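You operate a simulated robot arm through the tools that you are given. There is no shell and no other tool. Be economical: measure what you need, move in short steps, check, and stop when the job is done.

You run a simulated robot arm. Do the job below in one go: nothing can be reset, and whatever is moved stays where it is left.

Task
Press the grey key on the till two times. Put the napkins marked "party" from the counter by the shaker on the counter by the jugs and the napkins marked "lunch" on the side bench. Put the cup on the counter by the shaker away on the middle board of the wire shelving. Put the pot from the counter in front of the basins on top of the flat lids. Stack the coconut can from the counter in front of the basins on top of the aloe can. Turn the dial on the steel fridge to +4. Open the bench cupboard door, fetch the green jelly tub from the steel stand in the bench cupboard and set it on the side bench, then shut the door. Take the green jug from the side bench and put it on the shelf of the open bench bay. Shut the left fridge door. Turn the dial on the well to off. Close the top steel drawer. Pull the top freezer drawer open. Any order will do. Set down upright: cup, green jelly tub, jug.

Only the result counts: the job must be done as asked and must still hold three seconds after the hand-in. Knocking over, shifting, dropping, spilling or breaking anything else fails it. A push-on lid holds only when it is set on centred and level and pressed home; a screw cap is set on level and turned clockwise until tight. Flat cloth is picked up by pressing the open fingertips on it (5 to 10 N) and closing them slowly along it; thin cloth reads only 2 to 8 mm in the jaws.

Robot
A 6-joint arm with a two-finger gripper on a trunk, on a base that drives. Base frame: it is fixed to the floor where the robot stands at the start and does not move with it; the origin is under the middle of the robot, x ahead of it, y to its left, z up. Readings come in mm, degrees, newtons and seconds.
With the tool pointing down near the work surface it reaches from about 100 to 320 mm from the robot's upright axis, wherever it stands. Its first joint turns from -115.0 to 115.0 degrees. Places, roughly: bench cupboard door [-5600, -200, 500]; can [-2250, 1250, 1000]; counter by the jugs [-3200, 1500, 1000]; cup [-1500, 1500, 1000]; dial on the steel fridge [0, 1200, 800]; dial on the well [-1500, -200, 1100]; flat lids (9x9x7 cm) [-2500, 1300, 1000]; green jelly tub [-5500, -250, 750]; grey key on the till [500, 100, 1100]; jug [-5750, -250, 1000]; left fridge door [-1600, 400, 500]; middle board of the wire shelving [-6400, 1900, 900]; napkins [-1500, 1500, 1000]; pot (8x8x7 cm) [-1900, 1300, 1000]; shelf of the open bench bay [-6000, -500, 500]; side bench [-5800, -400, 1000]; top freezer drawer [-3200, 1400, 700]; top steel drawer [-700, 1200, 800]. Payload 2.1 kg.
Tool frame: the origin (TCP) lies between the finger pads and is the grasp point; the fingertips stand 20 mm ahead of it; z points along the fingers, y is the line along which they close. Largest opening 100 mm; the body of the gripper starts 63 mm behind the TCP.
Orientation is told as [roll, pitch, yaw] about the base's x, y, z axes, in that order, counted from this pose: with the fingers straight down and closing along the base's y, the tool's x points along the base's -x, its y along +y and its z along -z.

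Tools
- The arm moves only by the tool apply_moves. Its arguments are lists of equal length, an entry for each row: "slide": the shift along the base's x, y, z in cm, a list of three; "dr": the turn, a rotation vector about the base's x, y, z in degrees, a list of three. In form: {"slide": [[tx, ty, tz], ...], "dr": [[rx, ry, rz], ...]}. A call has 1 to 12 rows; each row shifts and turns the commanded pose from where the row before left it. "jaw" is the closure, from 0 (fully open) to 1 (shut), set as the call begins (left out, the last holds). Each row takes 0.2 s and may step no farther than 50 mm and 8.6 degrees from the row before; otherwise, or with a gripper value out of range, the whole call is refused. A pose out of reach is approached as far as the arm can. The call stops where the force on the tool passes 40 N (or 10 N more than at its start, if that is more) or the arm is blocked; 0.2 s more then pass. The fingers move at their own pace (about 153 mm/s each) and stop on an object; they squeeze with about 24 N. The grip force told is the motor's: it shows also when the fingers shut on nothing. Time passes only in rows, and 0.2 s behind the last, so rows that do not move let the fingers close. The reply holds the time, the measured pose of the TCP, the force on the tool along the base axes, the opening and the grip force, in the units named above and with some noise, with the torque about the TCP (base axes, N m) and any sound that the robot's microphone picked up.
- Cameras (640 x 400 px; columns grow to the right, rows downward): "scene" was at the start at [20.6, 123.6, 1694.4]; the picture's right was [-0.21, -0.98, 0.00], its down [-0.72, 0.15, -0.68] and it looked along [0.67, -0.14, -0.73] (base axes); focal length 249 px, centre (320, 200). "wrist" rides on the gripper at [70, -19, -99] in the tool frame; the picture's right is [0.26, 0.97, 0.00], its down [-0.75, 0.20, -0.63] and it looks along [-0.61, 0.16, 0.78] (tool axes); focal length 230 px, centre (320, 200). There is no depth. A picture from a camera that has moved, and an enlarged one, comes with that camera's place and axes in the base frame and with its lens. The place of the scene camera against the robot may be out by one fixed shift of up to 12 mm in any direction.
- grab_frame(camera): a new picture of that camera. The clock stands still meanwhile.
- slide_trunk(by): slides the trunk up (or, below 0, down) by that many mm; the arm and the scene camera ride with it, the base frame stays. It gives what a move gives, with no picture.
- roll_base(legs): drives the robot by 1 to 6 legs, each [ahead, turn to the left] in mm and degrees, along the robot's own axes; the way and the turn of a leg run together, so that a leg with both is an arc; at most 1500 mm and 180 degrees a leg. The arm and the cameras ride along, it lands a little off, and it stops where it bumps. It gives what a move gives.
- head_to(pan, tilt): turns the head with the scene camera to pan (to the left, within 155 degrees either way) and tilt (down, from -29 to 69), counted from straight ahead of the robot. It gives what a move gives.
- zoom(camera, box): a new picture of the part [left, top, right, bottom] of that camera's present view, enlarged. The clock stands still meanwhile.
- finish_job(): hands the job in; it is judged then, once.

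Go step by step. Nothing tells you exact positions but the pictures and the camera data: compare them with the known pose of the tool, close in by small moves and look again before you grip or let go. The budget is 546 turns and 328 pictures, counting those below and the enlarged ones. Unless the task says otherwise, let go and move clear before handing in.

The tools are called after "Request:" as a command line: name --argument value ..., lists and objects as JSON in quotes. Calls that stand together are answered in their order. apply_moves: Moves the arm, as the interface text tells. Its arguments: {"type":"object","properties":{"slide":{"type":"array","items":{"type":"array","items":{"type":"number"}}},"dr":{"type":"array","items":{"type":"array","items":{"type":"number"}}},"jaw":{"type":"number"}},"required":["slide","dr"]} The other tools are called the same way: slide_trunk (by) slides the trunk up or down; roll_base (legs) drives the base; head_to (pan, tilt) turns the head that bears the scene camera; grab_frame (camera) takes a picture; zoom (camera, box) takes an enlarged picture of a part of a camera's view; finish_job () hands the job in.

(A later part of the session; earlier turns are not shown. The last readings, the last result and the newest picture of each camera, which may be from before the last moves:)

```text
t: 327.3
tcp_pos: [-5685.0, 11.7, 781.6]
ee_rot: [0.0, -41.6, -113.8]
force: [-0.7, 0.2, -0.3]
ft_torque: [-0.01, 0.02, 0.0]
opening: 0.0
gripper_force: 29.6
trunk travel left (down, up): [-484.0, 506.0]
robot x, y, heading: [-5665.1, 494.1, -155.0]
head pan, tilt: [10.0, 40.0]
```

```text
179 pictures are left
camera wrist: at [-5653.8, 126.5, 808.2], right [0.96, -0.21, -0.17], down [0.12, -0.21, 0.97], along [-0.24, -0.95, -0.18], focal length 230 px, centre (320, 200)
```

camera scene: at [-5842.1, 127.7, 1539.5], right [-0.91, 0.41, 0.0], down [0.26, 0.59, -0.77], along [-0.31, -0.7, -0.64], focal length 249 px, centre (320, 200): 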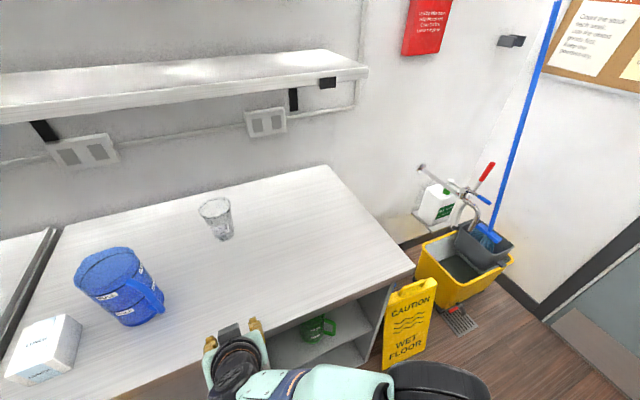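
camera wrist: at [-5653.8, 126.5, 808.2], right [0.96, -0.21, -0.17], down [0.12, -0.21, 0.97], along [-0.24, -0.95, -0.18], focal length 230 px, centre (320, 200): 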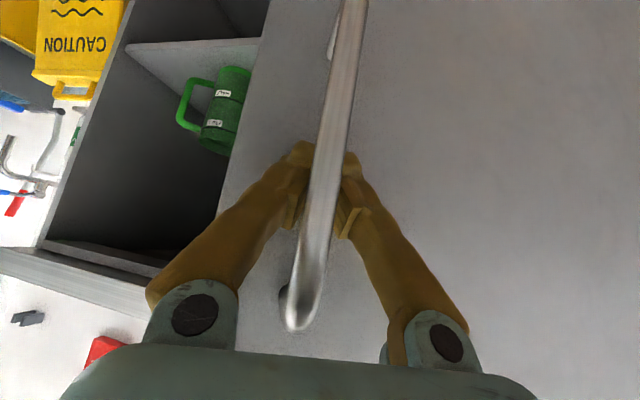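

The handle is now caught behind the closed fingertips and the door follows. Continue.

Request:
roll_base --legs '[[-127, -10]]'

Request:
roll_base --legs '[[-127, -10]]'

Request:
grab_frame --camera "wrist"

Request:
head_to --pan 60 --tilt 40

Request:
grab_frame --camera "scene"

```text
t: 328.5
tcp_pos: [-5649.9, 67.2, 782.9]
ee_rot: [0.3, -41.7, -123.8]
force: [-11.2, 9.5, 1.1]
ft_torque: [0.12, -0.06, 0.26]
opening: 0.0
gripper_force: 29.0
trunk travel left (down, up): [-484.0, 506.0]
robot x, y, heading: [-5546.5, 537.6, -164.7]
head pan, tilt: [10.0, 40.0]
```

```text
t: 329.8
tcp_pos: [-5607.3, 115.1, 781.7]
ee_rot: [0.2, -41.5, -133.9]
force: [-15.6, 18.5, -11.5]
ft_torque: [-0.13, -0.08, 0.54]
opening: 6.0
gripper_force: 29.3
trunk travel left (down, up): [-484.0, 506.0]
robot x, y, heading: [-5419.2, 555.1, -174.9]
head pan, tilt: [10.0, 40.0]
```

```text
178 pictures are left
camera wrist: at [-5538.3, 212.6, 808.2], right [0.83, -0.53, -0.17], down [0.04, -0.24, 0.97], along [-0.55, -0.81, -0.18], focal length 230 px, centre (320, 200)
```

wrist: 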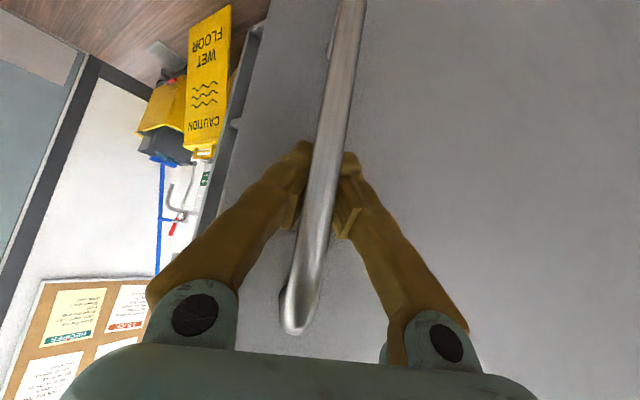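

```text
t: 331.0
tcp_pos: [-5606.7, 114.9, 781.5]
ee_rot: [0.1, -41.6, -133.9]
force: [-12.4, 14.8, -1.8]
ft_torque: [0.01, -0.13, 0.43]
opening: 6.0
gripper_force: 29.8
trunk travel left (down, up): [-484.0, 506.0]
robot x, y, heading: [-5423.4, 560.6, -175.1]
head pan, tilt: [60.0, 40.0]
```

```text
177 pictures are left
camera scene: at [-5388.0, 350.8, 1280.3], right [-0.91, 0.42, 0.0], down [0.27, 0.58, -0.77], along [-0.32, -0.7, -0.64], focal length 249 px, centre (320, 200)
```

scene: 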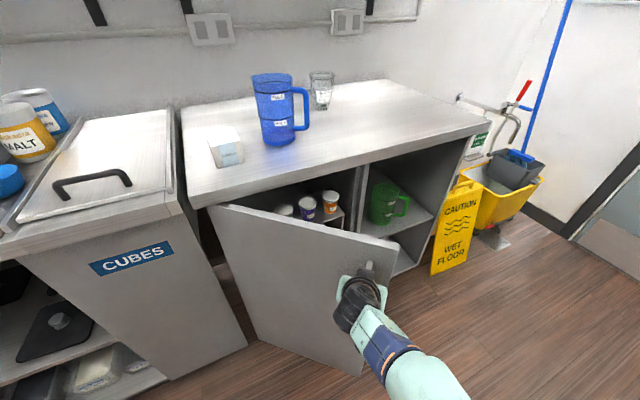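

The door is open ~45° and tubs are visible inside. Two more arcs.

Request:
roll_base --legs '[[-127, -10]]'

Request:
roll_base --legs '[[-127, -10]]'

Request:
roll_base --legs '[[-127, -10]]'

Request:
grab_frame --camera "scene"

```text
t: 332.4
tcp_pos: [-5553.4, 157.9, 781.6]
ee_rot: [-0.9, -41.3, -143.8]
force: [-7.0, 10.8, 8.3]
ft_torque: [0.24, -0.14, 0.51]
opening: 5.7
gripper_force: 29.5
trunk travel left (down, up): [-484.0, 506.0]
robot x, y, heading: [-5296.2, 558.9, 174.2]
head pan, tilt: [60.0, 40.0]
stopped in leg 1: the force on the tool passed its limit at 42 N (the readings are from after the stop); the commanded pose is now the measured one
```

```text
t: 333.8
tcp_pos: [-5497.0, 191.8, 780.2]
ee_rot: [-1.8, -41.0, -154.0]
force: [-5.3, 13.4, 7.7]
ft_torque: [0.15, -0.15, 0.39]
opening: 6.1
gripper_force: 29.4
trunk travel left (down, up): [-484.0, 506.0]
robot x, y, heading: [-5165.6, 534.0, 163.6]
head pan, tilt: [60.0, 40.0]
stopped in leg 1: the force on the tool passed its limit at 42 N (the readings are from after the stop); the commanded pose is now the measured one
```

```text
t: 335.1
tcp_pos: [-5442.7, 211.6, 776.3]
ee_rot: [-2.8, -40.7, -163.2]
force: [-4.3, 16.0, 9.2]
ft_torque: [0.15, -0.23, 0.41]
opening: 6.0
gripper_force: 29.8
trunk travel left (down, up): [-484.0, 506.0]
robot x, y, heading: [-5064.2, 497.7, 154.1]
head pan, tilt: [60.0, 40.0]
stopped in leg 1: the force on the tool passed its limit at 42 N (the readings are from after the stop); the commanded pose is now the measured one
```

```text
176 pictures are left
camera scene: at [-5135.9, 300.2, 1280.5], right [-0.56, 0.83, 0.0], down [0.53, 0.36, -0.77], along [-0.63, -0.43, -0.64], focal length 249 px, centre (320, 200)
```

scene: 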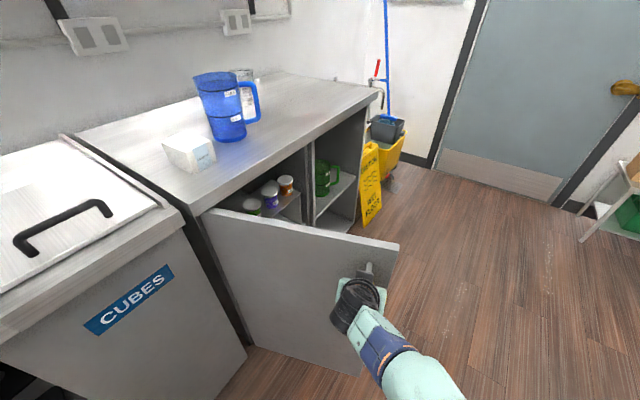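

Door open ~77°, enough. Release the handle and back away.

Request:
apply_moves --slide '[[0, 0, 0], [0, 0, 0]]' --dr '[[0, 0, 0], [0, 0, 0]]' --jaw 0.3

Request:
grab_frame --camera "wrist"

```text
t: 335.7
tcp_pos: [-5441.9, 207.2, 776.5]
ee_rot: [-2.7, -40.5, -162.9]
force: [0.2, 0.0, 0.6]
ft_torque: [-0.01, 0.01, 0.01]
opening: 69.9
gripper_force: 0.0
trunk travel left (down, up): [-484.0, 506.0]
robot x, y, heading: [-5063.1, 494.0, 154.4]
head pan, tilt: [60.0, 40.0]
```

```text
175 pictures are left
camera wrist: at [-5331.8, 255.3, 805.4], right [0.44, -0.87, -0.2], down [-0.09, -0.27, 0.96], along [-0.89, -0.4, -0.2], focal length 230 px, centre (320, 200)
```

wrist: 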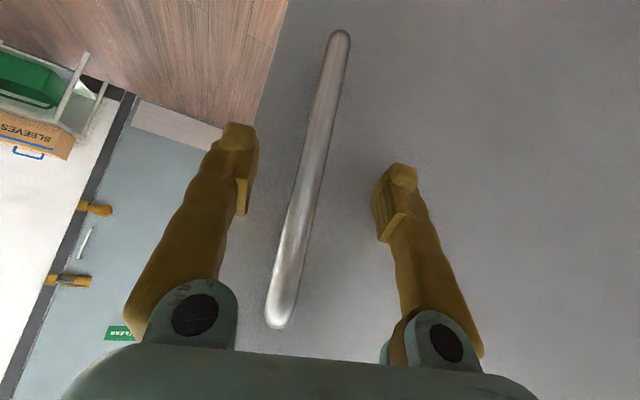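

Request:
apply_moves --slide '[[1.9, 0.6, 0], [1.9, 0.6, 0], [1.9, 0.6, 0]]' --dr '[[0, 0, 0], [0, 0, 0], [0, 0, 0]]'

Request:
grab_frame --camera "wrist"

```text
t: 336.5
tcp_pos: [-5385.6, 227.4, 776.9]
ee_rot: [-2.7, -40.5, -163.0]
force: [0.3, 0.1, 0.0]
ft_torque: [0.02, 0.0, 0.02]
opening: 70.2
gripper_force: 0.0
trunk travel left (down, up): [-484.0, 506.0]
robot x, y, heading: [-5060.5, 494.8, 154.3]
head pan, tilt: [60.0, 40.0]
```

```text
174 pictures are left
camera wrist: at [-5274.5, 273.7, 806.0], right [0.44, -0.87, -0.2], down [-0.09, -0.27, 0.96], along [-0.89, -0.4, -0.2], focal length 230 px, centre (320, 200)
```

wrist: 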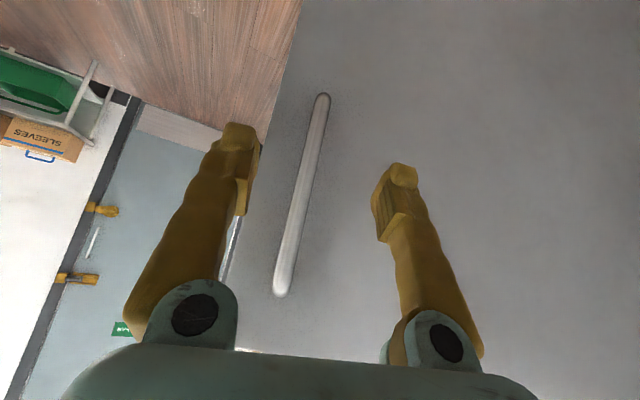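

Clear of the handle. Raise above door height and drive round its tip to stand before the cupboard.

Request:
slide_trunk --by 260

Request:
roll_base --legs '[[0, 12], [660, 0], [0, 103]]'

Request:
head_to --pan 0 --tilt 35

Request:
grab_frame --camera "scene"

```text
t: 339.2
tcp_pos: [-5384.1, 225.8, 1036.7]
ee_rot: [-2.7, -40.5, -162.9]
force: [-1.2, 0.1, -0.5]
ft_torque: [-0.01, -0.01, 0.03]
opening: 70.1
gripper_force: 0.0
trunk travel left (down, up): [-744.0, 246.0]
robot x, y, heading: [-5059.8, 495.8, 154.3]
head pan, tilt: [60.0, 40.0]
```

```text
t: 348.0
tcp_pos: [-5320.4, 481.0, 1036.3]
ee_rot: [-2.8, -40.6, -46.9]
force: [-0.4, -1.0, 0.2]
ft_torque: [0.01, 0.01, 0.01]
opening: 70.0
gripper_force: 0.1
trunk travel left (down, up): [-744.0, 246.0]
robot x, y, heading: [-5700.6, 651.7, -89.6]
head pan, tilt: [60.0, 40.0]
```

```text
t: 349.3
tcp_pos: [-5321.0, 481.0, 1036.5]
ee_rot: [-2.7, -40.3, -47.0]
force: [-0.1, 0.5, -1.3]
ft_torque: [0.01, -0.01, 0.02]
opening: 70.1
gripper_force: 0.0
trunk travel left (down, up): [-744.0, 246.0]
robot x, y, heading: [-5703.5, 653.0, -89.5]
head pan, tilt: [0.0, 35.0]
```

```text
173 pictures are left
camera scene: at [-5560.9, 625.5, 1547.2], right [-1.0, -0.01, 0.0], down [-0.01, 0.57, -0.82], along [0.01, -0.82, -0.57], focal length 249 px, centre (320, 200)
```

scene: 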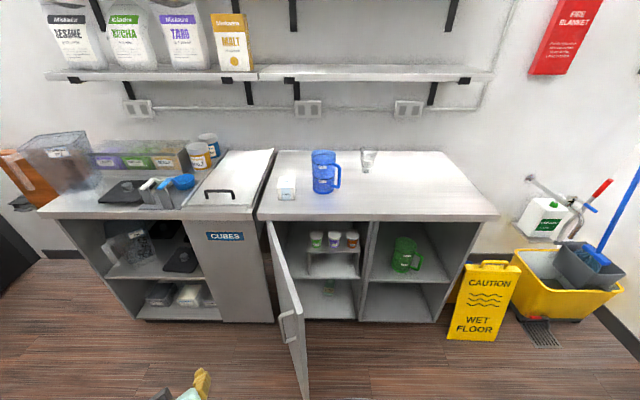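

Request:
zoom --camera "scene" --box '[262, 210, 390, 290]'

```text
5.00 times, centred on (326, 250) of scene
camera zoom: at [-5560.9, 625.5, 1547.2], right [-1.0, -0.01, 0.0], down [-0.01, 0.57, -0.82], along [0.01, -0.82, -0.57], focal length 1244 px, centre (290, -50)
```

zoom: 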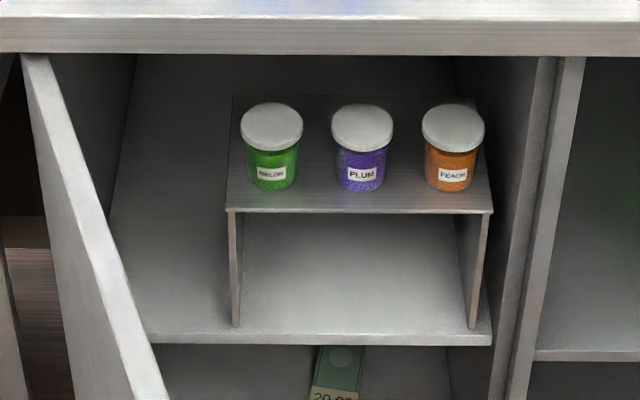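

Green "MELON" tub at ≈ [-5533, -283], stand top z ≈ 646. I'll use a nearly level tool (65° tilt). First bring the arm to the front, then lower the trunk.

Request:
apply_moves --slide '[[-3.5, -2, 2], [-3.5, -2, 2], [-3.5, -2, 2], [-3.5, -1, 2], [-3.5, -1, 2], [-3.5, 0, 2]]' --dr '[[0, 0, -7.2], [0, 0, -7.2], [0, 0, -7.2], [0, 0, -7.2], [0, 0, -7.2], [0, 0, -7.2]]' --jaw 0.24

Request:
slide_trunk --by -400

Request:
slide_trunk --by -230

Request:
apply_moves --slide '[[0, -1, 2], [0, -1, 2], [0, -1, 2], [0, -1, 2], [0, -1, 2]]' --dr '[[-5, 0, 0], [-5, 0, 0], [-5, 0, 0], [-5, 0, 0], [-5, 0, 0]]'

```text
t: 350.7
tcp_pos: [-5530.9, 398.9, 1157.0]
ee_rot: [-2.7, -40.6, -90.2]
force: [0.1, 0.3, -0.5]
ft_torque: [-0.01, -0.02, -0.03]
opening: 76.1
gripper_force: 0.1
trunk travel left (down, up): [-744.0, 246.0]
robot x, y, heading: [-5708.0, 653.3, -89.4]
head pan, tilt: [0.0, 35.0]
```

```text
t: 354.5
tcp_pos: [-5530.1, 399.5, 757.5]
ee_rot: [-2.9, -40.7, -90.1]
force: [0.1, -0.2, -0.7]
ft_torque: [0.01, -0.01, 0.02]
opening: 76.1
gripper_force: 0.1
trunk travel left (down, up): [-344.0, 646.0]
robot x, y, heading: [-5702.9, 650.3, -89.5]
head pan, tilt: [0.0, 35.0]
```

```text
t: 357.0
tcp_pos: [-5529.9, 399.8, 527.4]
ee_rot: [-2.8, -40.6, -90.1]
force: [0.4, 0.1, 0.2]
ft_torque: [-0.02, 0.01, 0.0]
opening: 76.1
gripper_force: 0.0
trunk travel left (down, up): [-114.0, 876.0]
robot x, y, heading: [-5701.4, 650.2, -89.4]
head pan, tilt: [0.0, 35.0]
```

```text
t: 358.2
tcp_pos: [-5530.1, 349.2, 627.3]
ee_rot: [-2.7, -65.7, -90.1]
force: [-0.6, 0.6, -0.3]
ft_torque: [-0.01, 0.04, 0.04]
opening: 75.8
gripper_force: 0.0
trunk travel left (down, up): [-114.0, 876.0]
robot x, y, heading: [-5703.5, 650.0, -89.3]
head pan, tilt: [0.0, 35.0]
```

Request:
apply_moves --slide '[[0, -2, 2], [0, -2, 2], [0, -2, 2.3]]' --dr '[[0, -1.1, 2.5], [0, 0, 0], [0, 0, 0]]'

Request:
roll_base --legs '[[340, 0]]'

Request:
grab_frame --camera "wrist"

Request:
grab_frame --camera "scene"

```text
t: 359.0
tcp_pos: [-5530.7, 287.9, 690.3]
ee_rot: [-0.1, -65.6, -89.9]
force: [-0.5, 0.4, -0.2]
ft_torque: [0.01, 0.0, 0.0]
opening: 76.0
gripper_force: 0.1
trunk travel left (down, up): [-114.0, 876.0]
robot x, y, heading: [-5702.1, 653.5, -89.6]
head pan, tilt: [0.0, 35.0]
```

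```text
t: 360.1
tcp_pos: [-5531.0, 221.8, 692.8]
ee_rot: [0.5, -65.5, -90.4]
force: [-6.8, 16.8, 5.1]
ft_torque: [0.0, -0.18, 0.68]
opening: 73.0
gripper_force: 0.1
trunk travel left (down, up): [-114.0, 876.0]
robot x, y, heading: [-5705.7, 577.7, -89.4]
head pan, tilt: [0.0, 35.0]
stopped in leg 1: the force on the tool passed its limit at 117 N (the readings are from after the stop); the commanded pose is now the measured one
```

```text
171 pictures are left
camera wrist: at [-5548.7, 340.2, 669.0], right [0.97, 0.11, -0.23], down [0.2, 0.26, 0.94], along [0.16, -0.96, 0.23], focal length 230 px, centre (320, 200)
```

wrist: 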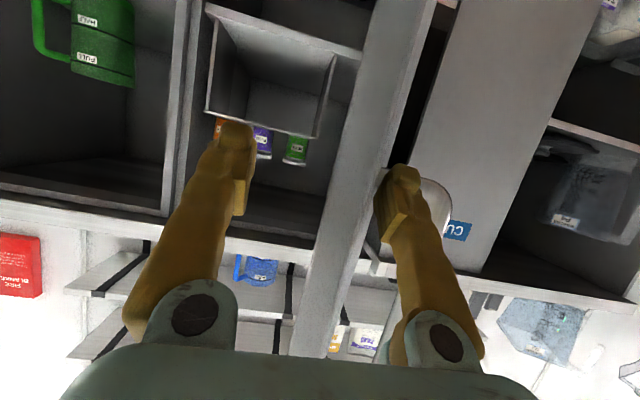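

```text
170 pictures are left
camera scene: at [-5562.1, 556.2, 917.5], right [-1.0, -0.01, 0.0], down [-0.01, 0.57, -0.82], along [0.01, -0.82, -0.57], focal length 249 px, centre (320, 200)
```

scene: 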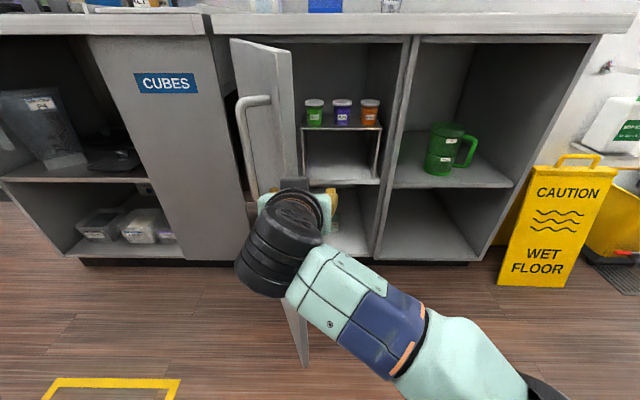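

The +x finger bumped the door's edge (tip ≈ [-5497, 205]). I back off, shift the tool to x −5615 and go in from there.

Request:
roll_base --legs '[[-70, 0]]'

Request:
apply_moves --slide '[[-2.8, 0, 0], [-2.8, 0, 0], [-2.8, 0, 0]]' --dr '[[0, 0, 0], [0, 0, 0], [0, 0, 0]]'

Request:
grab_frame --camera "wrist"

Request:
grab_frame --camera "scene"

```text
t: 361.1
tcp_pos: [-5530.7, 289.4, 689.5]
ee_rot: [-0.1, -65.2, -89.9]
force: [-0.8, 0.1, 0.0]
ft_torque: [-0.02, -0.01, 0.02]
opening: 76.0
gripper_force: 0.0
trunk travel left (down, up): [-114.0, 876.0]
robot x, y, heading: [-5703.2, 649.1, -89.7]
head pan, tilt: [0.0, 35.0]
```

```text
t: 361.9
tcp_pos: [-5608.9, 282.5, 694.3]
ee_rot: [-0.1, -65.1, -90.0]
force: [-0.1, -0.8, -0.7]
ft_torque: [-0.03, -0.02, -0.03]
opening: 75.7
gripper_force: 0.0
out of reach, approached as far as the arm can: row 3
trunk travel left (down, up): [-114.0, 876.0]
robot x, y, heading: [-5708.2, 648.3, -89.3]
head pan, tilt: [0.0, 35.0]
```

```text
169 pictures are left
camera wrist: at [-5626.2, 400.1, 672.0], right [0.97, 0.11, -0.23], down [0.2, 0.26, 0.95], along [0.16, -0.96, 0.23], focal length 230 px, centre (320, 200)
```

wrist: 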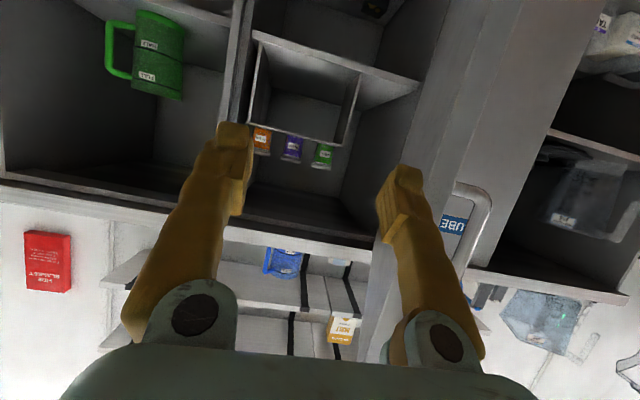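

```text
168 pictures are left
camera scene: at [-5561.5, 623.0, 917.2], right [-1.0, -0.01, 0.0], down [-0.01, 0.57, -0.82], along [0.01, -0.82, -0.57], focal length 249 px, centre (320, 200)
```

scene: 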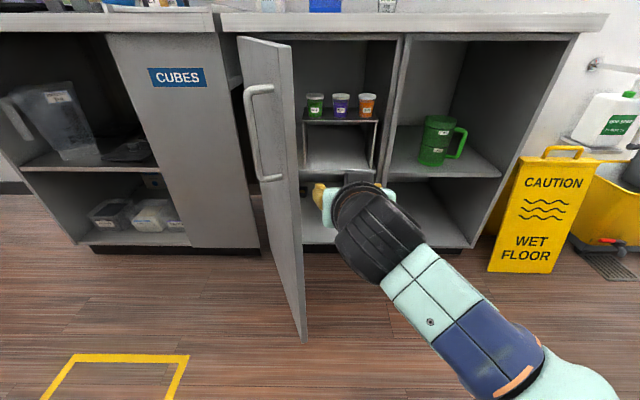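

Request:
roll_base --legs '[[370, 0]]'

Request:
grab_frame --camera "wrist"

Request:
grab_frame --camera "scene"

```text
t: 364.3
tcp_pos: [-5604.5, -90.1, 694.9]
ee_rot: [-0.2, -65.1, -89.8]
force: [-0.1, -0.3, 0.3]
ft_torque: [-0.01, -0.02, -0.02]
opening: 76.1
gripper_force: 0.1
trunk travel left (down, up): [-114.0, 876.0]
robot x, y, heading: [-5699.0, 278.4, -89.3]
head pan, tilt: [0.0, 35.0]
```

```text
167 pictures are left
camera wrist: at [-5621.9, 29.5, 672.1], right [0.97, 0.11, -0.23], down [0.2, 0.26, 0.95], along [0.16, -0.96, 0.23], focal length 230 px, centre (320, 200)
```

wrist: 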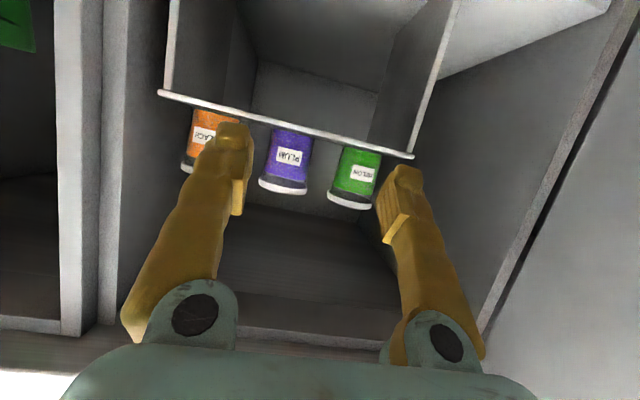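

```text
166 pictures are left
camera scene: at [-5557.4, 252.3, 917.2], right [-1.0, -0.01, 0.0], down [-0.01, 0.57, -0.82], along [0.01, -0.82, -0.57], focal length 249 px, centre (320, 200)
```

scene: 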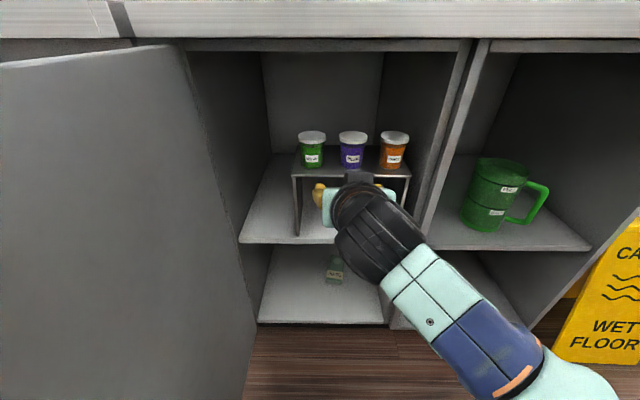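

Melon tub at x ≈ −5533, z 653–735. Shift the tool +71 mm in x here inside the doorway and check.

Request:
apply_moves --slide '[[2.4, 0, 0], [2.4, 0, 0], [2.3, 0, 0]]' --dr '[[0, 0, 0], [0, 0, 0], [0, 0, 0]]'

Request:
roll_base --legs '[[90, 0]]'

Request:
grab_frame --camera "wrist"

Request:
zoom --camera "scene" --box '[200, 80, 460, 242]'

```text
t: 365.1
tcp_pos: [-5531.9, -89.3, 693.5]
ee_rot: [-0.2, -65.3, -89.8]
force: [0.3, 0.1, 0.5]
ft_torque: [-0.02, -0.02, 0.03]
opening: 76.0
gripper_force: 0.1
trunk travel left (down, up): [-114.0, 876.0]
robot x, y, heading: [-5700.8, 275.9, -89.3]
head pan, tilt: [0.0, 35.0]
```

```text
t: 366.2
tcp_pos: [-5531.8, -180.5, 695.1]
ee_rot: [-0.1, -65.0, -90.1]
force: [-0.3, 0.1, 0.5]
ft_torque: [0.03, 0.0, 0.0]
opening: 76.1
gripper_force: 0.0
trunk travel left (down, up): [-114.0, 876.0]
robot x, y, heading: [-5697.3, 189.6, -89.5]
head pan, tilt: [0.0, 35.0]
```

```text
165 pictures are left
camera wrist: at [-5549.6, -61.5, 672.1], right [0.97, 0.11, -0.23], down [0.2, 0.26, 0.95], along [0.16, -0.96, 0.23], focal length 230 px, centre (320, 200)
```

wrist: 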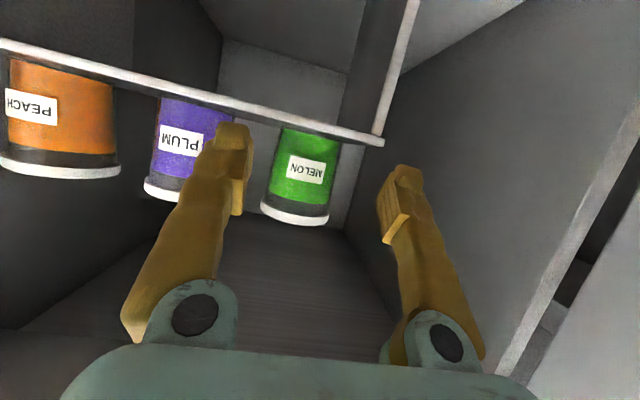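

```text
2.46 times, centred on (330, 161) of scene
camera zoom: at [-5556.4, 162.1, 917.2], right [-1.0, -0.01, 0.0], down [-0.01, 0.57, -0.82], along [0.01, -0.82, -0.57], focal length 613 px, centre (295, 296)
```

zoom: 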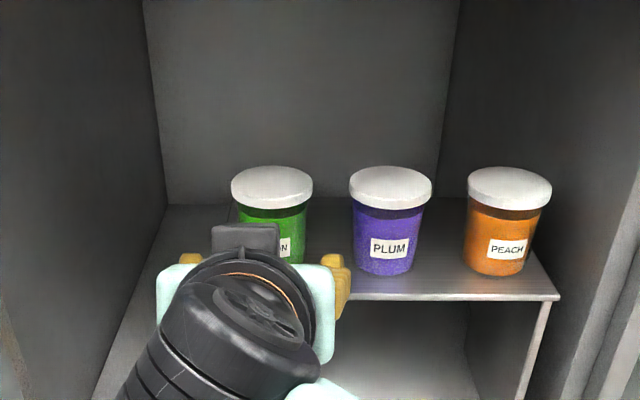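

Tub centre ≈ [-5535, -258]. Trim x by −3 mm and drive in 72 mm.

Request:
apply_moves --slide '[[-0.3, 0, 0]]' --dr '[[0, 0, 0]]'

Request:
roll_base --legs '[[45, 0]]'

Request:
grab_frame --camera "wrist"

```text
t: 366.6
tcp_pos: [-5534.5, -179.5, 695.3]
ee_rot: [-0.1, -65.2, -90.0]
force: [-0.2, -0.3, 0.2]
ft_torque: [0.03, 0.01, -0.01]
opening: 75.8
gripper_force: 0.0
trunk travel left (down, up): [-114.0, 876.0]
robot x, y, heading: [-5697.1, 189.5, -89.3]
head pan, tilt: [0.0, 35.0]
```

```text
t: 367.5
tcp_pos: [-5534.1, -225.5, 695.9]
ee_rot: [-0.2, -65.1, -90.1]
force: [0.0, 0.7, 0.9]
ft_torque: [-0.02, 0.04, 0.05]
opening: 75.8
gripper_force: 0.2
trunk travel left (down, up): [-114.0, 876.0]
robot x, y, heading: [-5703.0, 141.3, -89.4]
head pan, tilt: [0.0, 35.0]
```

```text
163 pictures are left
camera wrist: at [-5552.1, -106.6, 672.3], right [0.97, 0.11, -0.23], down [0.2, 0.26, 0.95], along [0.16, -0.96, 0.23], focal length 230 px, centre (320, 200)
```

wrist: 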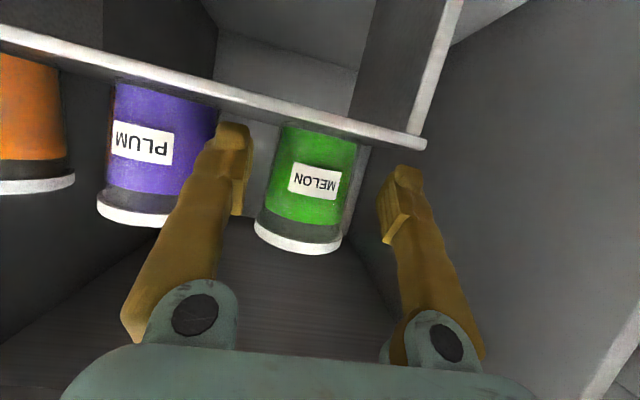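

Request:
roll_base --legs '[[38, 0]]'

Request:
grab_frame --camera "wrist"

```text
t: 368.4
tcp_pos: [-5535.4, -264.0, 694.8]
ee_rot: [-0.1, -65.3, -90.0]
force: [0.5, 0.6, -0.2]
ft_torque: [0.01, -0.01, -0.02]
opening: 75.9
gripper_force: 0.1
trunk travel left (down, up): [-114.0, 876.0]
robot x, y, heading: [-5697.3, 105.6, -89.2]
head pan, tilt: [0.0, 35.0]
```

```text
162 pictures are left
camera wrist: at [-5551.7, -144.9, 672.3], right [0.97, 0.11, -0.23], down [0.2, 0.26, 0.95], along [0.16, -0.96, 0.23], focal length 230 px, centre (320, 200)
```

wrist: 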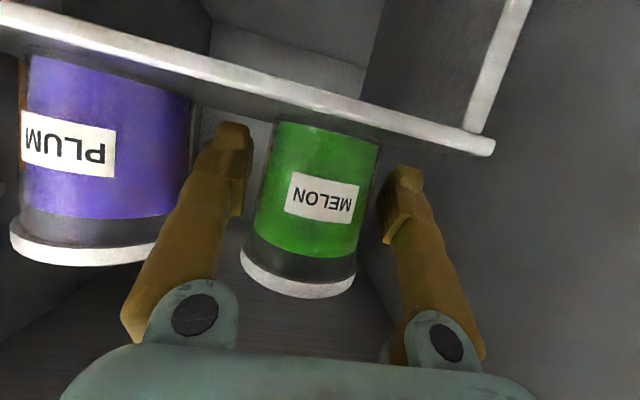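

The tub is between the pads. Close and lift slightly.

Request:
apply_moves --slide '[[0, 0, 0], [0, 0, 0], [0, 0, 0]]' --dr '[[0, 0, 0], [0, 0, 0], [0, 0, 0]]' --jaw 1

Request:
slide_trunk --by 40

Request:
grab_frame --camera "wrist"

```text
t: 369.2
tcp_pos: [-5533.0, -263.9, 696.2]
ee_rot: [0.0, -65.2, -90.0]
force: [-0.6, -0.1, 0.8]
ft_torque: [0.04, 0.07, 0.02]
opening: 50.8
gripper_force: 23.9
trunk travel left (down, up): [-114.0, 876.0]
robot x, y, heading: [-5695.4, 103.7, -89.3]
head pan, tilt: [0.0, 35.0]
```

```text
t: 370.0
tcp_pos: [-5533.4, -263.5, 735.9]
ee_rot: [-0.2, -65.2, -90.0]
force: [-0.5, 0.2, -2.0]
ft_torque: [-0.02, 0.05, 0.0]
opening: 50.5
gripper_force: 23.9
trunk travel left (down, up): [-154.0, 836.0]
robot x, y, heading: [-5696.1, 105.8, -89.3]
head pan, tilt: [0.0, 35.0]
```

```text
161 pictures are left
camera wrist: at [-5551.6, -145.0, 712.2], right [0.97, 0.11, -0.23], down [0.2, 0.26, 0.95], along [0.16, -0.96, 0.23], focal length 230 px, centre (320, 200)
```

wrist: 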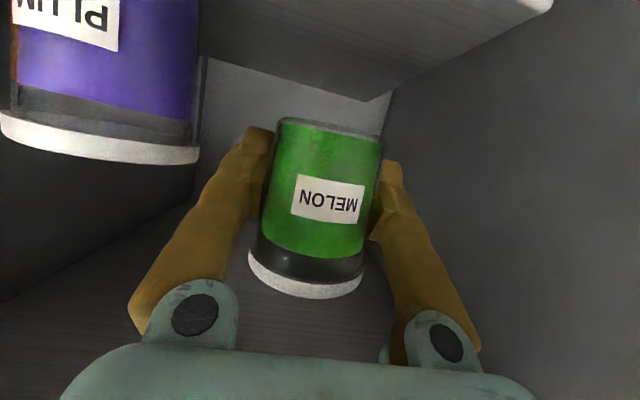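

Tub held upright. Back out of the cupboard carefully.

Request:
roll_base --legs '[[-150, 0]]'

Request:
apply_moves --slide '[[-2, 0, 0], [-2, 0, 0], [-2, 0, 0]]' --dr '[[0, 0, 0], [0, 0, 0], [0, 0, 0]]'

Request:
roll_base --legs '[[-260, 0]]'

Request:
slide_trunk --by 340

Request:
grab_frame --camera "scene"

```text
t: 371.4
tcp_pos: [-5536.2, -114.8, 735.6]
ee_rot: [-0.1, -65.0, -90.1]
force: [0.5, -0.5, -1.9]
ft_torque: [0.0, -0.01, 0.01]
opening: 50.7
gripper_force: 23.7
trunk travel left (down, up): [-154.0, 836.0]
robot x, y, heading: [-5701.0, 253.9, -89.4]
head pan, tilt: [0.0, 35.0]
```

```text
t: 372.2
tcp_pos: [-5595.8, -114.7, 734.6]
ee_rot: [-0.2, -65.1, -90.0]
force: [-0.9, 0.8, -1.6]
ft_torque: [-0.05, -0.04, -0.01]
opening: 50.8
gripper_force: 23.9
trunk travel left (down, up): [-154.0, 836.0]
robot x, y, heading: [-5700.0, 258.5, -89.4]
head pan, tilt: [0.0, 35.0]
```

```text
t: 374.0
tcp_pos: [-5598.7, 145.7, 735.4]
ee_rot: [-0.1, -65.1, -90.0]
force: [0.0, 0.8, -1.3]
ft_torque: [0.01, -0.01, -0.02]
opening: 50.7
gripper_force: 23.7
trunk travel left (down, up): [-154.0, 836.0]
robot x, y, heading: [-5703.9, 511.8, -89.6]
head pan, tilt: [0.0, 35.0]
```

```text
t: 377.4
tcp_pos: [-5597.9, 145.1, 1074.3]
ee_rot: [-0.1, -65.0, -89.9]
force: [0.1, 0.4, -1.1]
ft_torque: [-0.01, 0.01, 0.01]
opening: 50.4
gripper_force: 23.9
trunk travel left (down, up): [-494.0, 496.0]
robot x, y, heading: [-5704.5, 514.7, -89.7]
head pan, tilt: [0.0, 35.0]
```

```text
160 pictures are left
camera scene: at [-5559.5, 487.7, 1297.1], right [-1.0, -0.01, 0.0], down [-0.01, 0.57, -0.82], along [0.01, -0.82, -0.57], focal length 249 px, centre (320, 200)
```

scene: 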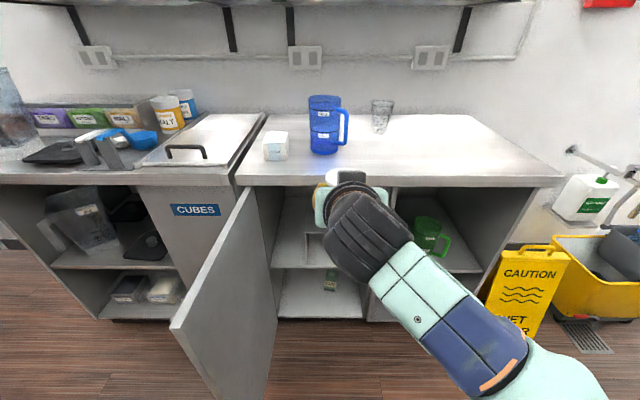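

Now shift the base right and go to the bench, right of the blue jug.

Request:
roll_base --legs '[[0, -40], [200, 0], [0, 40], [230, 0]]'

Request:
grab_frame --camera "scene"

```text
t: 384.0
tcp_pos: [-5723.0, -239.3, 1073.7]
ee_rot: [-0.1, -65.1, -90.2]
force: [-0.3, 0.1, -1.8]
ft_torque: [0.0, 0.02, -0.01]
opening: 50.6
gripper_force: 24.0
trunk travel left (down, up): [-494.0, 496.0]
robot x, y, heading: [-5827.0, 128.5, -89.4]
head pan, tilt: [0.0, 35.0]
```

```text
159 pictures are left
camera scene: at [-5685.0, 102.8, 1297.1], right [-1.0, -0.01, 0.0], down [0.0, 0.57, -0.82], along [0.01, -0.82, -0.57], focal length 249 px, centre (320, 200)
```

scene: 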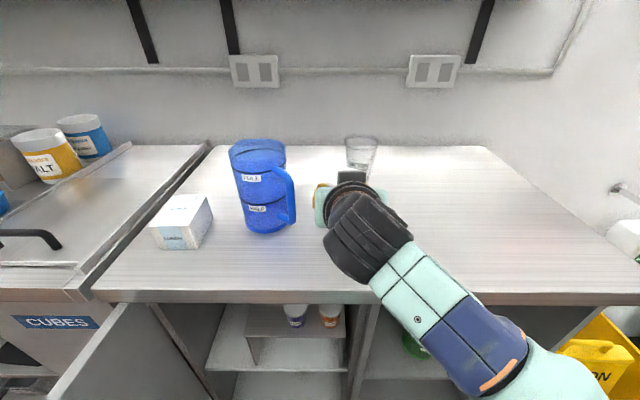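

Lower the tub to the bench.

Request:
slide_trunk --by -75

Request:
slide_trunk --by -8

Request:
slide_trunk --by -4

```text
t: 385.1
tcp_pos: [-5725.7, -238.9, 999.9]
ee_rot: [-0.1, -65.1, -90.2]
force: [-0.4, 0.9, -2.0]
ft_torque: [-0.01, -0.02, 0.01]
opening: 50.8
gripper_force: 23.6
trunk travel left (down, up): [-419.0, 571.0]
robot x, y, heading: [-5826.9, 131.2, -89.7]
head pan, tilt: [0.0, 35.0]
```

```text
t: 385.7
tcp_pos: [-5724.7, -240.0, 991.5]
ee_rot: [-0.1, -65.2, -90.1]
force: [0.2, -0.1, -1.4]
ft_torque: [-0.03, -0.01, 0.0]
opening: 50.5
gripper_force: 24.0
trunk travel left (down, up): [-411.0, 579.0]
robot x, y, heading: [-5829.7, 130.6, -89.7]
head pan, tilt: [0.0, 35.0]
```

```text
t: 386.2
tcp_pos: [-5726.0, -238.2, 988.1]
ee_rot: [-0.2, -65.1, -90.2]
force: [-1.0, -0.4, -1.4]
ft_torque: [0.0, 0.01, 0.02]
opening: 50.5
gripper_force: 23.8
trunk travel left (down, up): [-407.0, 583.0]
robot x, y, heading: [-5829.0, 126.3, -89.7]
head pan, tilt: [0.0, 35.0]
```

Request:
slide_trunk --by -3

Request:
slide_trunk --by -3

Request:
zoom --camera "scene" --box '[270, 120, 430, 220]'

```text
t: 386.8
tcp_pos: [-5723.8, -238.6, 985.5]
ee_rot: [0.0, -65.2, -90.1]
force: [0.1, 0.1, -2.4]
ft_torque: [-0.02, 0.0, 0.01]
opening: 50.3
gripper_force: 23.7
trunk travel left (down, up): [-404.0, 586.0]
robot x, y, heading: [-5831.5, 133.3, -89.8]
head pan, tilt: [0.0, 35.0]
```

```text
t: 387.3
tcp_pos: [-5724.8, -238.2, 981.0]
ee_rot: [-0.2, -65.0, -90.2]
force: [0.1, -0.1, -1.4]
ft_torque: [-0.03, 0.01, -0.02]
opening: 50.6
gripper_force: 24.0
trunk travel left (down, up): [-401.0, 589.0]
robot x, y, heading: [-5827.9, 129.5, -89.6]
head pan, tilt: [0.0, 35.0]
```

```text
4.00 times, centred on (350, 170) of scene
camera zoom: at [-5685.1, 103.6, 1204.1], right [-1.0, -0.01, 0.0], down [0.0, 0.57, -0.82], along [0.01, -0.82, -0.57], focal length 995 px, centre (200, 320)
```

zoom: 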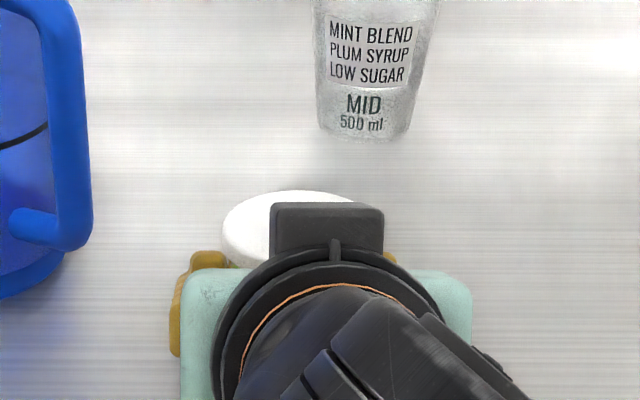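

Request:
slide_trunk --by -3

Request:
slide_trunk --by -3

Request:
slide_trunk --by -3

```text
t: 387.8
tcp_pos: [-5724.5, -237.6, 980.0]
ee_rot: [0.0, -65.3, -90.1]
force: [1.3, -3.9, 9.6]
ft_torque: [-0.03, -0.01, 0.02]
opening: 50.7
gripper_force: 24.0
trunk travel left (down, up): [-398.0, 592.0]
robot x, y, heading: [-5828.5, 133.2, -89.6]
head pan, tilt: [0.0, 35.0]
```

```text
t: 388.3
tcp_pos: [-5725.3, -237.2, 978.6]
ee_rot: [0.1, -65.6, -90.5]
force: [0.6, -6.8, 30.9]
ft_torque: [0.02, 0.02, 0.02]
opening: 50.3
gripper_force: 24.1
trunk travel left (down, up): [-395.0, 595.0]
robot x, y, heading: [-5827.0, 129.7, -89.8]
head pan, tilt: [0.0, 35.0]
```

```text
t: 388.9
tcp_pos: [-5724.9, -234.5, 976.1]
ee_rot: [0.2, -65.6, -90.4]
force: [-0.5, -1.9, 32.6]
ft_torque: [0.14, 0.03, -0.01]
opening: 50.1
gripper_force: 23.9
trunk travel left (down, up): [-392.0, 598.0]
robot x, y, heading: [-5824.7, 131.5, -89.4]
head pan, tilt: [0.0, 35.0]
```

Contact. Ease up 5 mm, open moderately, back straight out.

Request:
slide_trunk --by 5

Request:
apply_moves --slide '[[0, 0, 0], [0, 0, 0]]' --dr '[[0, 0, 0], [0, 0, 0]]' --jaw 0.22

Request:
roll_base --legs '[[-150, 0]]'

Request:
grab_frame --camera "scene"

```text
t: 389.4
tcp_pos: [-5724.1, -238.9, 975.2]
ee_rot: [-0.5, -64.8, -90.0]
force: [0.5, 0.3, -1.6]
ft_torque: [0.01, -0.01, 0.02]
opening: 50.0
gripper_force: 23.9
trunk travel left (down, up): [-397.0, 593.0]
robot x, y, heading: [-5828.7, 128.5, -89.7]
head pan, tilt: [0.0, 35.0]
```

```text
t: 390.0
tcp_pos: [-5724.3, -237.7, 976.5]
ee_rot: [-0.3, -65.0, -90.0]
force: [-0.5, -0.9, 0.7]
ft_torque: [0.07, 0.02, 0.01]
opening: 77.7
gripper_force: 0.1
trunk travel left (down, up): [-397.0, 593.0]
robot x, y, heading: [-5828.5, 131.7, -89.6]
head pan, tilt: [0.0, 35.0]
```

```text
t: 391.4
tcp_pos: [-5726.1, -89.1, 978.2]
ee_rot: [-0.1, -65.2, -90.1]
force: [0.0, 1.3, -0.3]
ft_torque: [0.02, -0.02, 0.01]
opening: 78.0
gripper_force: 0.1
trunk travel left (down, up): [-397.0, 593.0]
robot x, y, heading: [-5828.1, 281.1, -89.5]
head pan, tilt: [0.0, 35.0]
```

```text
157 pictures are left
camera scene: at [-5686.3, 254.7, 1200.2], right [-1.0, -0.01, 0.0], down [0.0, 0.57, -0.82], along [0.01, -0.82, -0.57], focal length 249 px, centre (320, 200)
```

scene: 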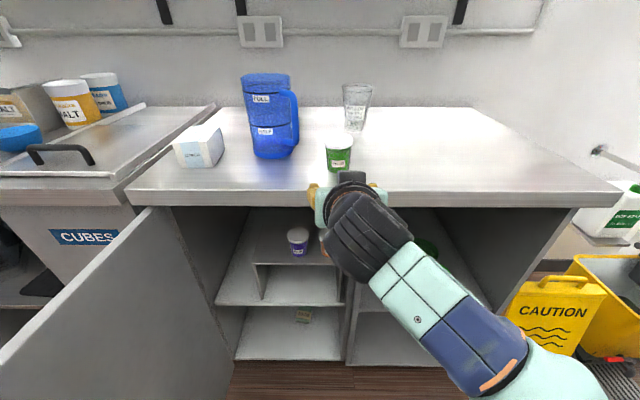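

The tub stands upright on the bench. Now to shut the door I go round to its outer side (east).

Request:
roll_base --legs '[[-370, 0], [0, 89.5], [1070, 0], [0, -90], [270, 0], [0, -68]]'

Request:
head_to --pan 0 --tilt 30

Request:
grab_frame --camera "scene"

```text
t: 410.9
tcp_pos: [-5079.6, 137.7, 977.6]
ee_rot: [-0.1, -65.1, -159.4]
force: [0.0, -1.4, 0.0]
ft_torque: [-0.01, -0.04, 0.0]
opening: 77.9
gripper_force: 0.1
trunk travel left (down, up): [-397.0, 593.0]
robot x, y, heading: [-4768.7, 367.2, -158.8]
head pan, tilt: [0.0, 35.0]
```

```text
t: 411.5
tcp_pos: [-5078.6, 139.1, 977.9]
ee_rot: [-0.1, -65.2, -159.4]
force: [0.2, -0.1, 0.4]
ft_torque: [0.04, 0.0, 0.04]
opening: 78.4
gripper_force: 0.1
trunk travel left (down, up): [-397.0, 593.0]
robot x, y, heading: [-4767.9, 367.6, -158.7]
head pan, tilt: [0.0, 30.0]
```

```text
156 pictures are left
camera scene: at [-4746.0, 223.9, 1207.9], right [-0.36, 0.93, 0.0], down [0.47, 0.18, -0.87], along [-0.81, -0.31, -0.5], focal length 249 px, centre (320, 200)
```

scene: 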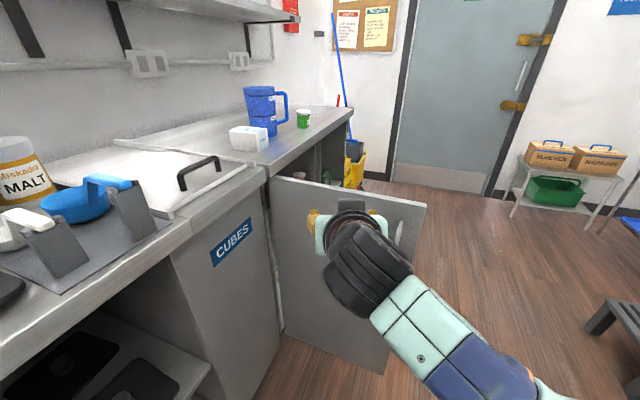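

I close the jaws, lower to z ≈ 755, shift right to push nearer the free edge, and drive up to the door.

Request:
apply_moves --slide '[[-1, 2.5, 0], [-1, 2.5, 0], [-1, 2.5, 0]]' --dr '[[0, 0, 0], [0, 0, 0], [0, 0, 0]]' --jaw 1

Request:
slide_trunk --by -225

Request:
roll_base --legs '[[330, 0]]'

Request:
grab_frame --camera "scene"

```text
t: 412.3
tcp_pos: [-5125.6, 196.1, 991.5]
ee_rot: [-0.1, -65.1, -159.4]
force: [-0.5, 0.1, 0.6]
ft_torque: [-0.01, -0.01, -0.02]
opening: 0.1
gripper_force: 24.3
out of reach, approached as far as the arm can: row 1, 2, 3
trunk travel left (down, up): [-397.0, 593.0]
robot x, y, heading: [-4771.5, 361.7, -158.9]
head pan, tilt: [0.0, 30.0]
```

```text
t: 414.7
tcp_pos: [-5125.9, 195.7, 766.4]
ee_rot: [-0.1, -65.0, -159.3]
force: [-0.6, -0.7, -0.2]
ft_torque: [0.01, 0.0, 0.0]
opening: 0.0
gripper_force: 23.6
trunk travel left (down, up): [-172.0, 818.0]
robot x, y, heading: [-4773.2, 365.0, -158.9]
head pan, tilt: [0.0, 30.0]
```

```text
t: 416.9
tcp_pos: [-5431.9, 74.8, 766.4]
ee_rot: [-0.1, -65.0, -159.4]
force: [-0.6, 1.3, 0.2]
ft_torque: [-0.02, 0.03, 0.01]
opening: 0.0
gripper_force: 23.5
trunk travel left (down, up): [-172.0, 818.0]
robot x, y, heading: [-5073.5, 245.4, -158.7]
head pan, tilt: [0.0, 30.0]
```

```text
155 pictures are left
camera scene: at [-5051.9, 105.0, 983.0], right [-0.36, 0.93, 0.0], down [0.47, 0.18, -0.87], along [-0.81, -0.31, -0.5], focal length 249 px, centre (320, 200)
```

scene: 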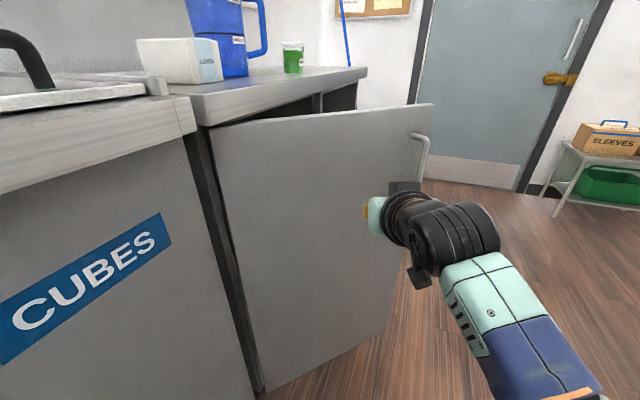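

Request:
roll_base --legs '[[140, 0]]'

Request:
grab_frame --camera "scene"

```text
t: 418.2
tcp_pos: [-5560.3, 24.9, 766.5]
ee_rot: [-0.1, -65.1, -159.3]
force: [-0.8, -0.1, 0.3]
ft_torque: [-0.01, -0.01, 0.0]
opening: 0.0
gripper_force: 24.3
trunk travel left (down, up): [-172.0, 818.0]
robot x, y, heading: [-5207.7, 192.2, -158.6]
head pan, tilt: [0.0, 30.0]
```

```text
154 pictures are left
camera scene: at [-5180.1, 55.0, 983.0], right [-0.36, 0.93, 0.0], down [0.47, 0.18, -0.87], along [-0.81, -0.32, -0.5], focal length 249 px, centre (320, 200)
```

scene: 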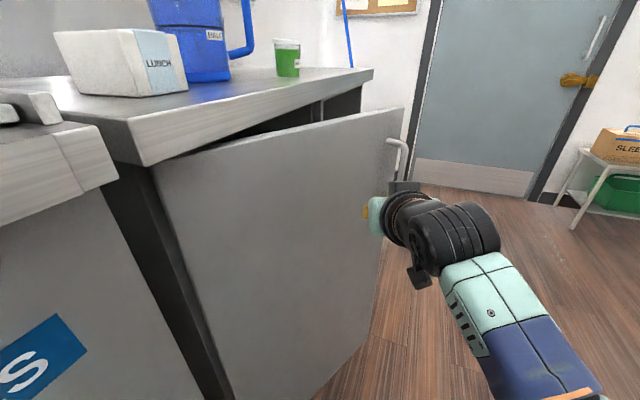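

Request:
roll_base --legs '[[80, 18]]'

Request:
grab_frame --camera "scene"

```text
t: 419.6
tcp_pos: [-5559.9, -116.0, 766.9]
ee_rot: [-0.1, -65.1, -141.3]
force: [-0.7, -0.2, -0.2]
ft_torque: [0.03, 0.02, -0.01]
opening: 0.2
gripper_force: 24.5
trunk travel left (down, up): [-172.0, 818.0]
robot x, y, heading: [-5273.2, 158.2, -140.7]
head pan, tilt: [0.0, 30.0]
```

```text
153 pictures are left
camera scene: at [-5206.9, 28.6, 983.0], right [-0.63, 0.77, 0.0], down [0.39, 0.32, -0.87], along [-0.67, -0.55, -0.5], focal length 249 px, centre (320, 200)
```

scene: 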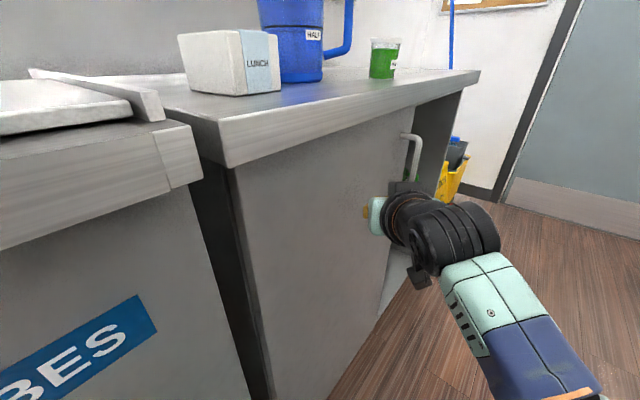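

Nearly shut. Finish with the arm.

Request:
apply_moves --slide '[[-0.3, -0.5, 0], [-0.3, -0.5, 0], [-0.3, -0.5, 0], [-0.3, -0.5, 0], [-0.3, -0.5, 0], [-0.3, -0.5, 0], [-0.3, -0.5, 0], [-0.3, -0.5, 0], [-0.3, -0.5, 0]]' --dr '[[0, 0, 0], [0, 0, 0], [0, 0, 0], [0, 0, 0], [0, 0, 0], [0, 0, 0], [0, 0, 0], [0, 0, 0], [0, 0, 0]]'

Request:
grab_frame --camera "scene"

```text
t: 421.6
tcp_pos: [-5585.3, -154.5, 767.6]
ee_rot: [0.0, -65.1, -141.8]
force: [14.5, 32.6, -11.7]
ft_torque: [0.12, 0.04, 0.23]
opening: 0.0
gripper_force: 23.8
trunk travel left (down, up): [-172.0, 818.0]
robot x, y, heading: [-5272.7, 158.2, -140.9]
head pan, tilt: [0.0, 30.0]
```

```text
152 pictures are left
camera scene: at [-5205.0, 34.4, 983.4], right [-0.63, 0.78, 0.0], down [0.39, 0.31, -0.87], along [-0.67, -0.55, -0.5], focal length 249 px, centre (320, 200)
```

scene: 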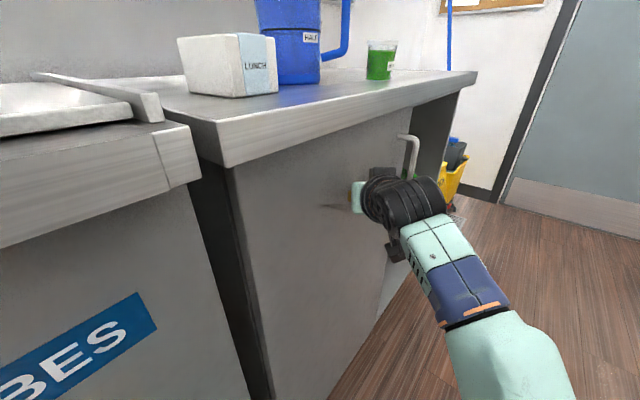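

Shut firmly (33 N). I back away, verify, then return east.

Request:
roll_base --legs '[[-400, 0]]'

Request:
slide_trunk --by 400

Request:
grab_frame --camera "scene"

```text
t: 424.1
tcp_pos: [-5276.7, 93.0, 766.5]
ee_rot: [-0.1, -65.1, -141.4]
force: [0.5, 0.6, 0.2]
ft_torque: [-0.02, 0.03, 0.02]
opening: 0.0
gripper_force: 24.1
trunk travel left (down, up): [-172.0, 818.0]
robot x, y, heading: [-4965.9, 410.8, -140.9]
head pan, tilt: [0.0, 30.0]
```

```text
t: 427.9
tcp_pos: [-5276.0, 92.7, 1167.5]
ee_rot: [-0.1, -65.1, -141.5]
force: [-0.8, 0.4, -0.2]
ft_torque: [0.02, -0.02, 0.0]
opening: 0.2
gripper_force: 24.1
trunk travel left (down, up): [-572.0, 418.0]
robot x, y, heading: [-4962.7, 405.5, -140.9]
head pan, tilt: [0.0, 30.0]
```

```text
151 pictures are left
camera scene: at [-4896.5, 282.0, 1383.0], right [-0.63, 0.77, 0.0], down [0.39, 0.32, -0.87], along [-0.67, -0.55, -0.5], focal length 249 px, centre (320, 200)
```

scene: 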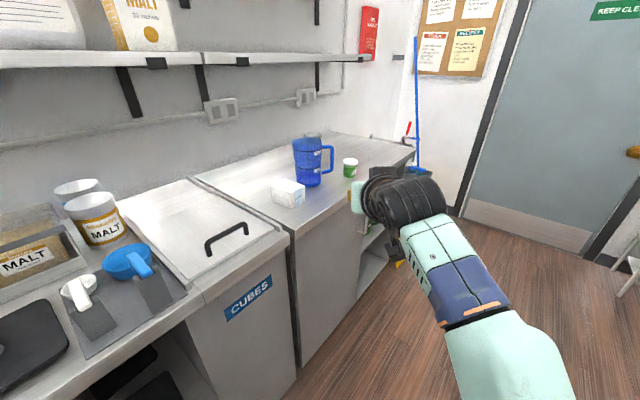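

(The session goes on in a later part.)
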